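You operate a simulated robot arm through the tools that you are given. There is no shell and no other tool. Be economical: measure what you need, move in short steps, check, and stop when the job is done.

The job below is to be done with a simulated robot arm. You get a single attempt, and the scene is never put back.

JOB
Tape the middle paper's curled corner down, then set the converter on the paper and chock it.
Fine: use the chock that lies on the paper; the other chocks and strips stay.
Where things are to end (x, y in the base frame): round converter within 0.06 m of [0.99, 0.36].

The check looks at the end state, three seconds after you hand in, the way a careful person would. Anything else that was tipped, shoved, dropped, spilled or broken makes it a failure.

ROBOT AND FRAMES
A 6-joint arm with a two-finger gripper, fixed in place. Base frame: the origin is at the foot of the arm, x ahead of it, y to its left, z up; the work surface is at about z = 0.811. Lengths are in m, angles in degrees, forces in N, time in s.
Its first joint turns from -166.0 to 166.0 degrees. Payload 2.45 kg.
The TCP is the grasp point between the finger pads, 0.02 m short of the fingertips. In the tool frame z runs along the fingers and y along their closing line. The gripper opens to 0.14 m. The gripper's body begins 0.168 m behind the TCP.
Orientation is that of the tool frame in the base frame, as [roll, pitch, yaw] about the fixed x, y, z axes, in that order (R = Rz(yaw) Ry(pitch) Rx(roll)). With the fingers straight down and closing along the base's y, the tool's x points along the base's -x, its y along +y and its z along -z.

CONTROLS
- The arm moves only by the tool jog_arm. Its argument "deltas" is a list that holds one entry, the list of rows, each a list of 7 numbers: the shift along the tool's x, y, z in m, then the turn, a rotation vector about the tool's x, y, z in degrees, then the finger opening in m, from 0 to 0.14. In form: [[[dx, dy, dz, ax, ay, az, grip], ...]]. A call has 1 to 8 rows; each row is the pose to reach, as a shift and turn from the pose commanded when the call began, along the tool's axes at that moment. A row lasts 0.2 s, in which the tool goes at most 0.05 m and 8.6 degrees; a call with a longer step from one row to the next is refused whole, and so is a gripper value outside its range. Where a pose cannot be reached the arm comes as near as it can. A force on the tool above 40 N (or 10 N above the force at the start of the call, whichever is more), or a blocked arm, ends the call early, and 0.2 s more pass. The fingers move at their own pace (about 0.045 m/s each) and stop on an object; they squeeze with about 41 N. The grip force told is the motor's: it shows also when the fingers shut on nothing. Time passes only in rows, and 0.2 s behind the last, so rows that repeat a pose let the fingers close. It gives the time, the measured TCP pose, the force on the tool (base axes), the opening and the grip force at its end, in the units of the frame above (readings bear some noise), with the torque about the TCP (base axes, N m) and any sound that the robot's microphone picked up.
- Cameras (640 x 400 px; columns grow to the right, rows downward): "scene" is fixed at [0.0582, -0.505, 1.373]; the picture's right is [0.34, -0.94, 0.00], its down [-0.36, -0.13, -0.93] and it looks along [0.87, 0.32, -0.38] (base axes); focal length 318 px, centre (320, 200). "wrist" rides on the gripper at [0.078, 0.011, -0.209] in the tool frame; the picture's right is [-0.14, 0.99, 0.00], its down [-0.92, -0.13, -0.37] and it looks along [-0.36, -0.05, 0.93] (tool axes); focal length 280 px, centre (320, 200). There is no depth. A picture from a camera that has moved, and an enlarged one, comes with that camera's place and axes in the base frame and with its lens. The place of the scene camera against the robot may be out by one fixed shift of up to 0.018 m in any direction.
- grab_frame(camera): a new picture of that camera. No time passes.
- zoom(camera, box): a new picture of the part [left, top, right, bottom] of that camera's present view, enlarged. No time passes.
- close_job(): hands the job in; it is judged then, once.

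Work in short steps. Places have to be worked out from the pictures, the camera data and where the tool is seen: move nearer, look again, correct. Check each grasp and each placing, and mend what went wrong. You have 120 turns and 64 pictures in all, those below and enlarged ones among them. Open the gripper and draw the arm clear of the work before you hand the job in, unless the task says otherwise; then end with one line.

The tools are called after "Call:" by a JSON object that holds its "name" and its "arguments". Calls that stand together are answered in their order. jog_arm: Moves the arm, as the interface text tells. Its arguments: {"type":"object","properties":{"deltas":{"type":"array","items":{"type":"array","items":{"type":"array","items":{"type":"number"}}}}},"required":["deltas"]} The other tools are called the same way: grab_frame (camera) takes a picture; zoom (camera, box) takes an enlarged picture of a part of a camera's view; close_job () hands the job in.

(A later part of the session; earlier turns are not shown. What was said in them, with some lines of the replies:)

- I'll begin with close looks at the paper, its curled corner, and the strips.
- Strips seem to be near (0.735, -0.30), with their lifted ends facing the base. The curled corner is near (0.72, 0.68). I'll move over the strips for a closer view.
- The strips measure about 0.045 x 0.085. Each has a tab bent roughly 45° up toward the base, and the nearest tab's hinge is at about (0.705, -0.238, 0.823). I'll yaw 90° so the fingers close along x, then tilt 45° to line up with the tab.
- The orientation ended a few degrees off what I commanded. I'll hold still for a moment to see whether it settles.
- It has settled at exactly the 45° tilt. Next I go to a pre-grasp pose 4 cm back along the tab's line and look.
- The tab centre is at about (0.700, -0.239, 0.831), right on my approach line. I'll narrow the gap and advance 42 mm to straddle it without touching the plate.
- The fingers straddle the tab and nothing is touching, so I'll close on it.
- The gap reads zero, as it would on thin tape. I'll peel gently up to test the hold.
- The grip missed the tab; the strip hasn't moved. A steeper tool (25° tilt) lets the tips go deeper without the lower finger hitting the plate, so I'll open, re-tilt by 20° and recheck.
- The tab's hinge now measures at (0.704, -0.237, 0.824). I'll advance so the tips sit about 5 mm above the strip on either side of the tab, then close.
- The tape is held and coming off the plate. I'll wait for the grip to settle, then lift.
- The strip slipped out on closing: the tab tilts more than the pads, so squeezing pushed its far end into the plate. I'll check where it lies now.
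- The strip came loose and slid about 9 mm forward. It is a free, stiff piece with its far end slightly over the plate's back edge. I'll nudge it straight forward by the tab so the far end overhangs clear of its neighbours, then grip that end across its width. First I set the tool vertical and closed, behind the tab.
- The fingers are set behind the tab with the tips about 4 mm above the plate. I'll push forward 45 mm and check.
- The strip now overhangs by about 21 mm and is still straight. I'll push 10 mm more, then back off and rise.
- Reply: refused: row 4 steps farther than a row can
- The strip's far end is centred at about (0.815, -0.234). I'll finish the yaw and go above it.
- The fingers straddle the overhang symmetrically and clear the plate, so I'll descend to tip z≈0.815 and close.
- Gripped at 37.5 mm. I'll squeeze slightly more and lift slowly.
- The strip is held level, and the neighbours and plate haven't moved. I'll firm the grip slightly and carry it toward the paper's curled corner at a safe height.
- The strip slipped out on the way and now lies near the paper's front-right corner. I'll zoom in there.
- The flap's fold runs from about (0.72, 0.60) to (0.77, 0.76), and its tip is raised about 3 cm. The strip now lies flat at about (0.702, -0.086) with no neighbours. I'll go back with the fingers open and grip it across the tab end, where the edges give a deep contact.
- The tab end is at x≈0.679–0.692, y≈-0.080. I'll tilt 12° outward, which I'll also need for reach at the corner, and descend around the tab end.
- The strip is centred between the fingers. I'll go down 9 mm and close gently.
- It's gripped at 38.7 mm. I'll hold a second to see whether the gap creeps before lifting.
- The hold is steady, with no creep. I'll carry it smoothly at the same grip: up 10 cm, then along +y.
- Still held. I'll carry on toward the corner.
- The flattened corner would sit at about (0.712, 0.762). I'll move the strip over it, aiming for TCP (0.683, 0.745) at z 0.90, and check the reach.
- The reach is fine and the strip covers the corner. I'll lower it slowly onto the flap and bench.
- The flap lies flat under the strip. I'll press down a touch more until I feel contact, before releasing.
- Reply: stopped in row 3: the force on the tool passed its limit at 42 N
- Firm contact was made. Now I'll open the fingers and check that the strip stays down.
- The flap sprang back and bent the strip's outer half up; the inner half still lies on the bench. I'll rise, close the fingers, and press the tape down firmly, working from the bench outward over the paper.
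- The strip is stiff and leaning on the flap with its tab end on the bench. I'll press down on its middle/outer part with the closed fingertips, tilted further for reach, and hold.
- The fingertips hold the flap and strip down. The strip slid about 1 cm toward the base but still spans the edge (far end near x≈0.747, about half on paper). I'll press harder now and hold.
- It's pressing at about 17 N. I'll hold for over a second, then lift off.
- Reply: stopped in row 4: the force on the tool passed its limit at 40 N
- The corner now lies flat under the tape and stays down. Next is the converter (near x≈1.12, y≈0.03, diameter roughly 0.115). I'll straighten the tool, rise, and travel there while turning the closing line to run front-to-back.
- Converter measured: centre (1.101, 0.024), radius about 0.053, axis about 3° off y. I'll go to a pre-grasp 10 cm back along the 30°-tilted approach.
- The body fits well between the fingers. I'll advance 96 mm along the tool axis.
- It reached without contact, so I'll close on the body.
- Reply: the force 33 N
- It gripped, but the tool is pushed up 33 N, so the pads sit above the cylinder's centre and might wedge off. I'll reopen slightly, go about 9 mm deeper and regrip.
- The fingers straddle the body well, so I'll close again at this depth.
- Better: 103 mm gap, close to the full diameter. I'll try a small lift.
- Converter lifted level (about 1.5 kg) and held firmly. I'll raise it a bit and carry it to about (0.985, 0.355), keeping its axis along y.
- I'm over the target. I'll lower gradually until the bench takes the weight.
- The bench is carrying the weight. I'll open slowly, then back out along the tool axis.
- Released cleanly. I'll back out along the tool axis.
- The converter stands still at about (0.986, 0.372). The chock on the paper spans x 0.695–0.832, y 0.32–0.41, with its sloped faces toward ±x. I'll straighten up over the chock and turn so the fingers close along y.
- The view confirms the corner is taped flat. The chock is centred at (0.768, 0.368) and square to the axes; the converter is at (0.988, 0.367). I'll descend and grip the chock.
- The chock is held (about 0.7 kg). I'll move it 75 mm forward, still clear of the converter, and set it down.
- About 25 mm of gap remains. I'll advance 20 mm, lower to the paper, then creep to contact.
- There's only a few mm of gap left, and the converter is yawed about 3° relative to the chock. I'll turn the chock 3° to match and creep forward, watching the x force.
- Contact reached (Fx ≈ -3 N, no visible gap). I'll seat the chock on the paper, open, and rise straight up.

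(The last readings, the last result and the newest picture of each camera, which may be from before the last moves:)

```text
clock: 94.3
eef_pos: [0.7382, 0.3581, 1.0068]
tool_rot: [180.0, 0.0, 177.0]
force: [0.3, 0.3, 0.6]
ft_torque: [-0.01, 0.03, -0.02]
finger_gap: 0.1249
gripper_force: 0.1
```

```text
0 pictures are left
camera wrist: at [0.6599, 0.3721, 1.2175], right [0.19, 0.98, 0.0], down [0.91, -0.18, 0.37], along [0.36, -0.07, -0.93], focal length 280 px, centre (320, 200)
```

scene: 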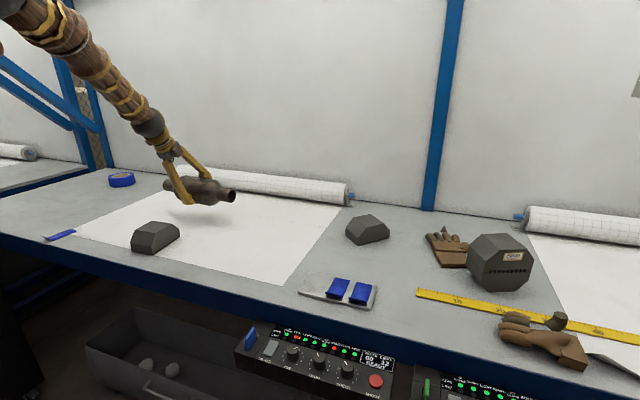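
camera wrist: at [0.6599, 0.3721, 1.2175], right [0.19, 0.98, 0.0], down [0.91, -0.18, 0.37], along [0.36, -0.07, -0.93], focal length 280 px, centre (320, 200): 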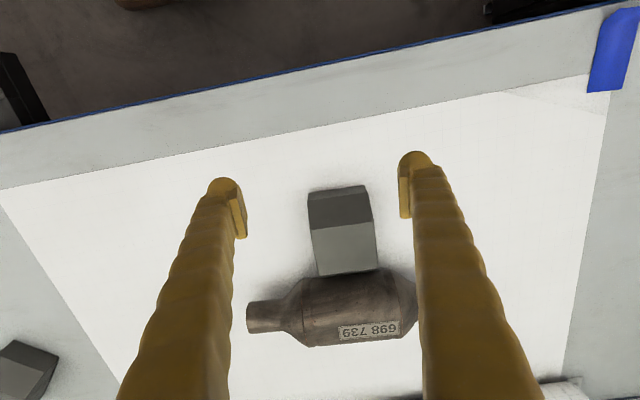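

The chock sits flush against the converter at about (0.991, 0.367), and the corner stays taped flat. I'll draw the arm a little further clear and hand in.

Call:
{"name": "jog_arm", "arguments": {"deltas": [[[0.03, 0, -0.03, 0, 0, 0, 0.125], [0.06, 0, -0.06, 0, 0, 0, 0.125], [0.09, 0, -0.09, 0, 0, 0, 0.125], [0.09, 0, -0.09, 0, 0, 0, 0.125]]]}}

Call:
{"name": "close_job", "arguments": {}}

```text
clock: 95.3
eef_pos: [0.6436, 0.3625, 1.0961]
tool_rot: [179.8, 0.1, 177.0]
force: [-0.2, 0.0, 0.7]
ft_torque: [-0.01, -0.02, 0.02]
finger_gap: 0.1252
gripper_force: 0.1
```

```text
The job is handed in.
```

The job is handed in: the corner is taped flat with only about 2 cm of the strip on the paper, and the converter is at about (0.99, 0.37) with the paper's chock flush against its front.
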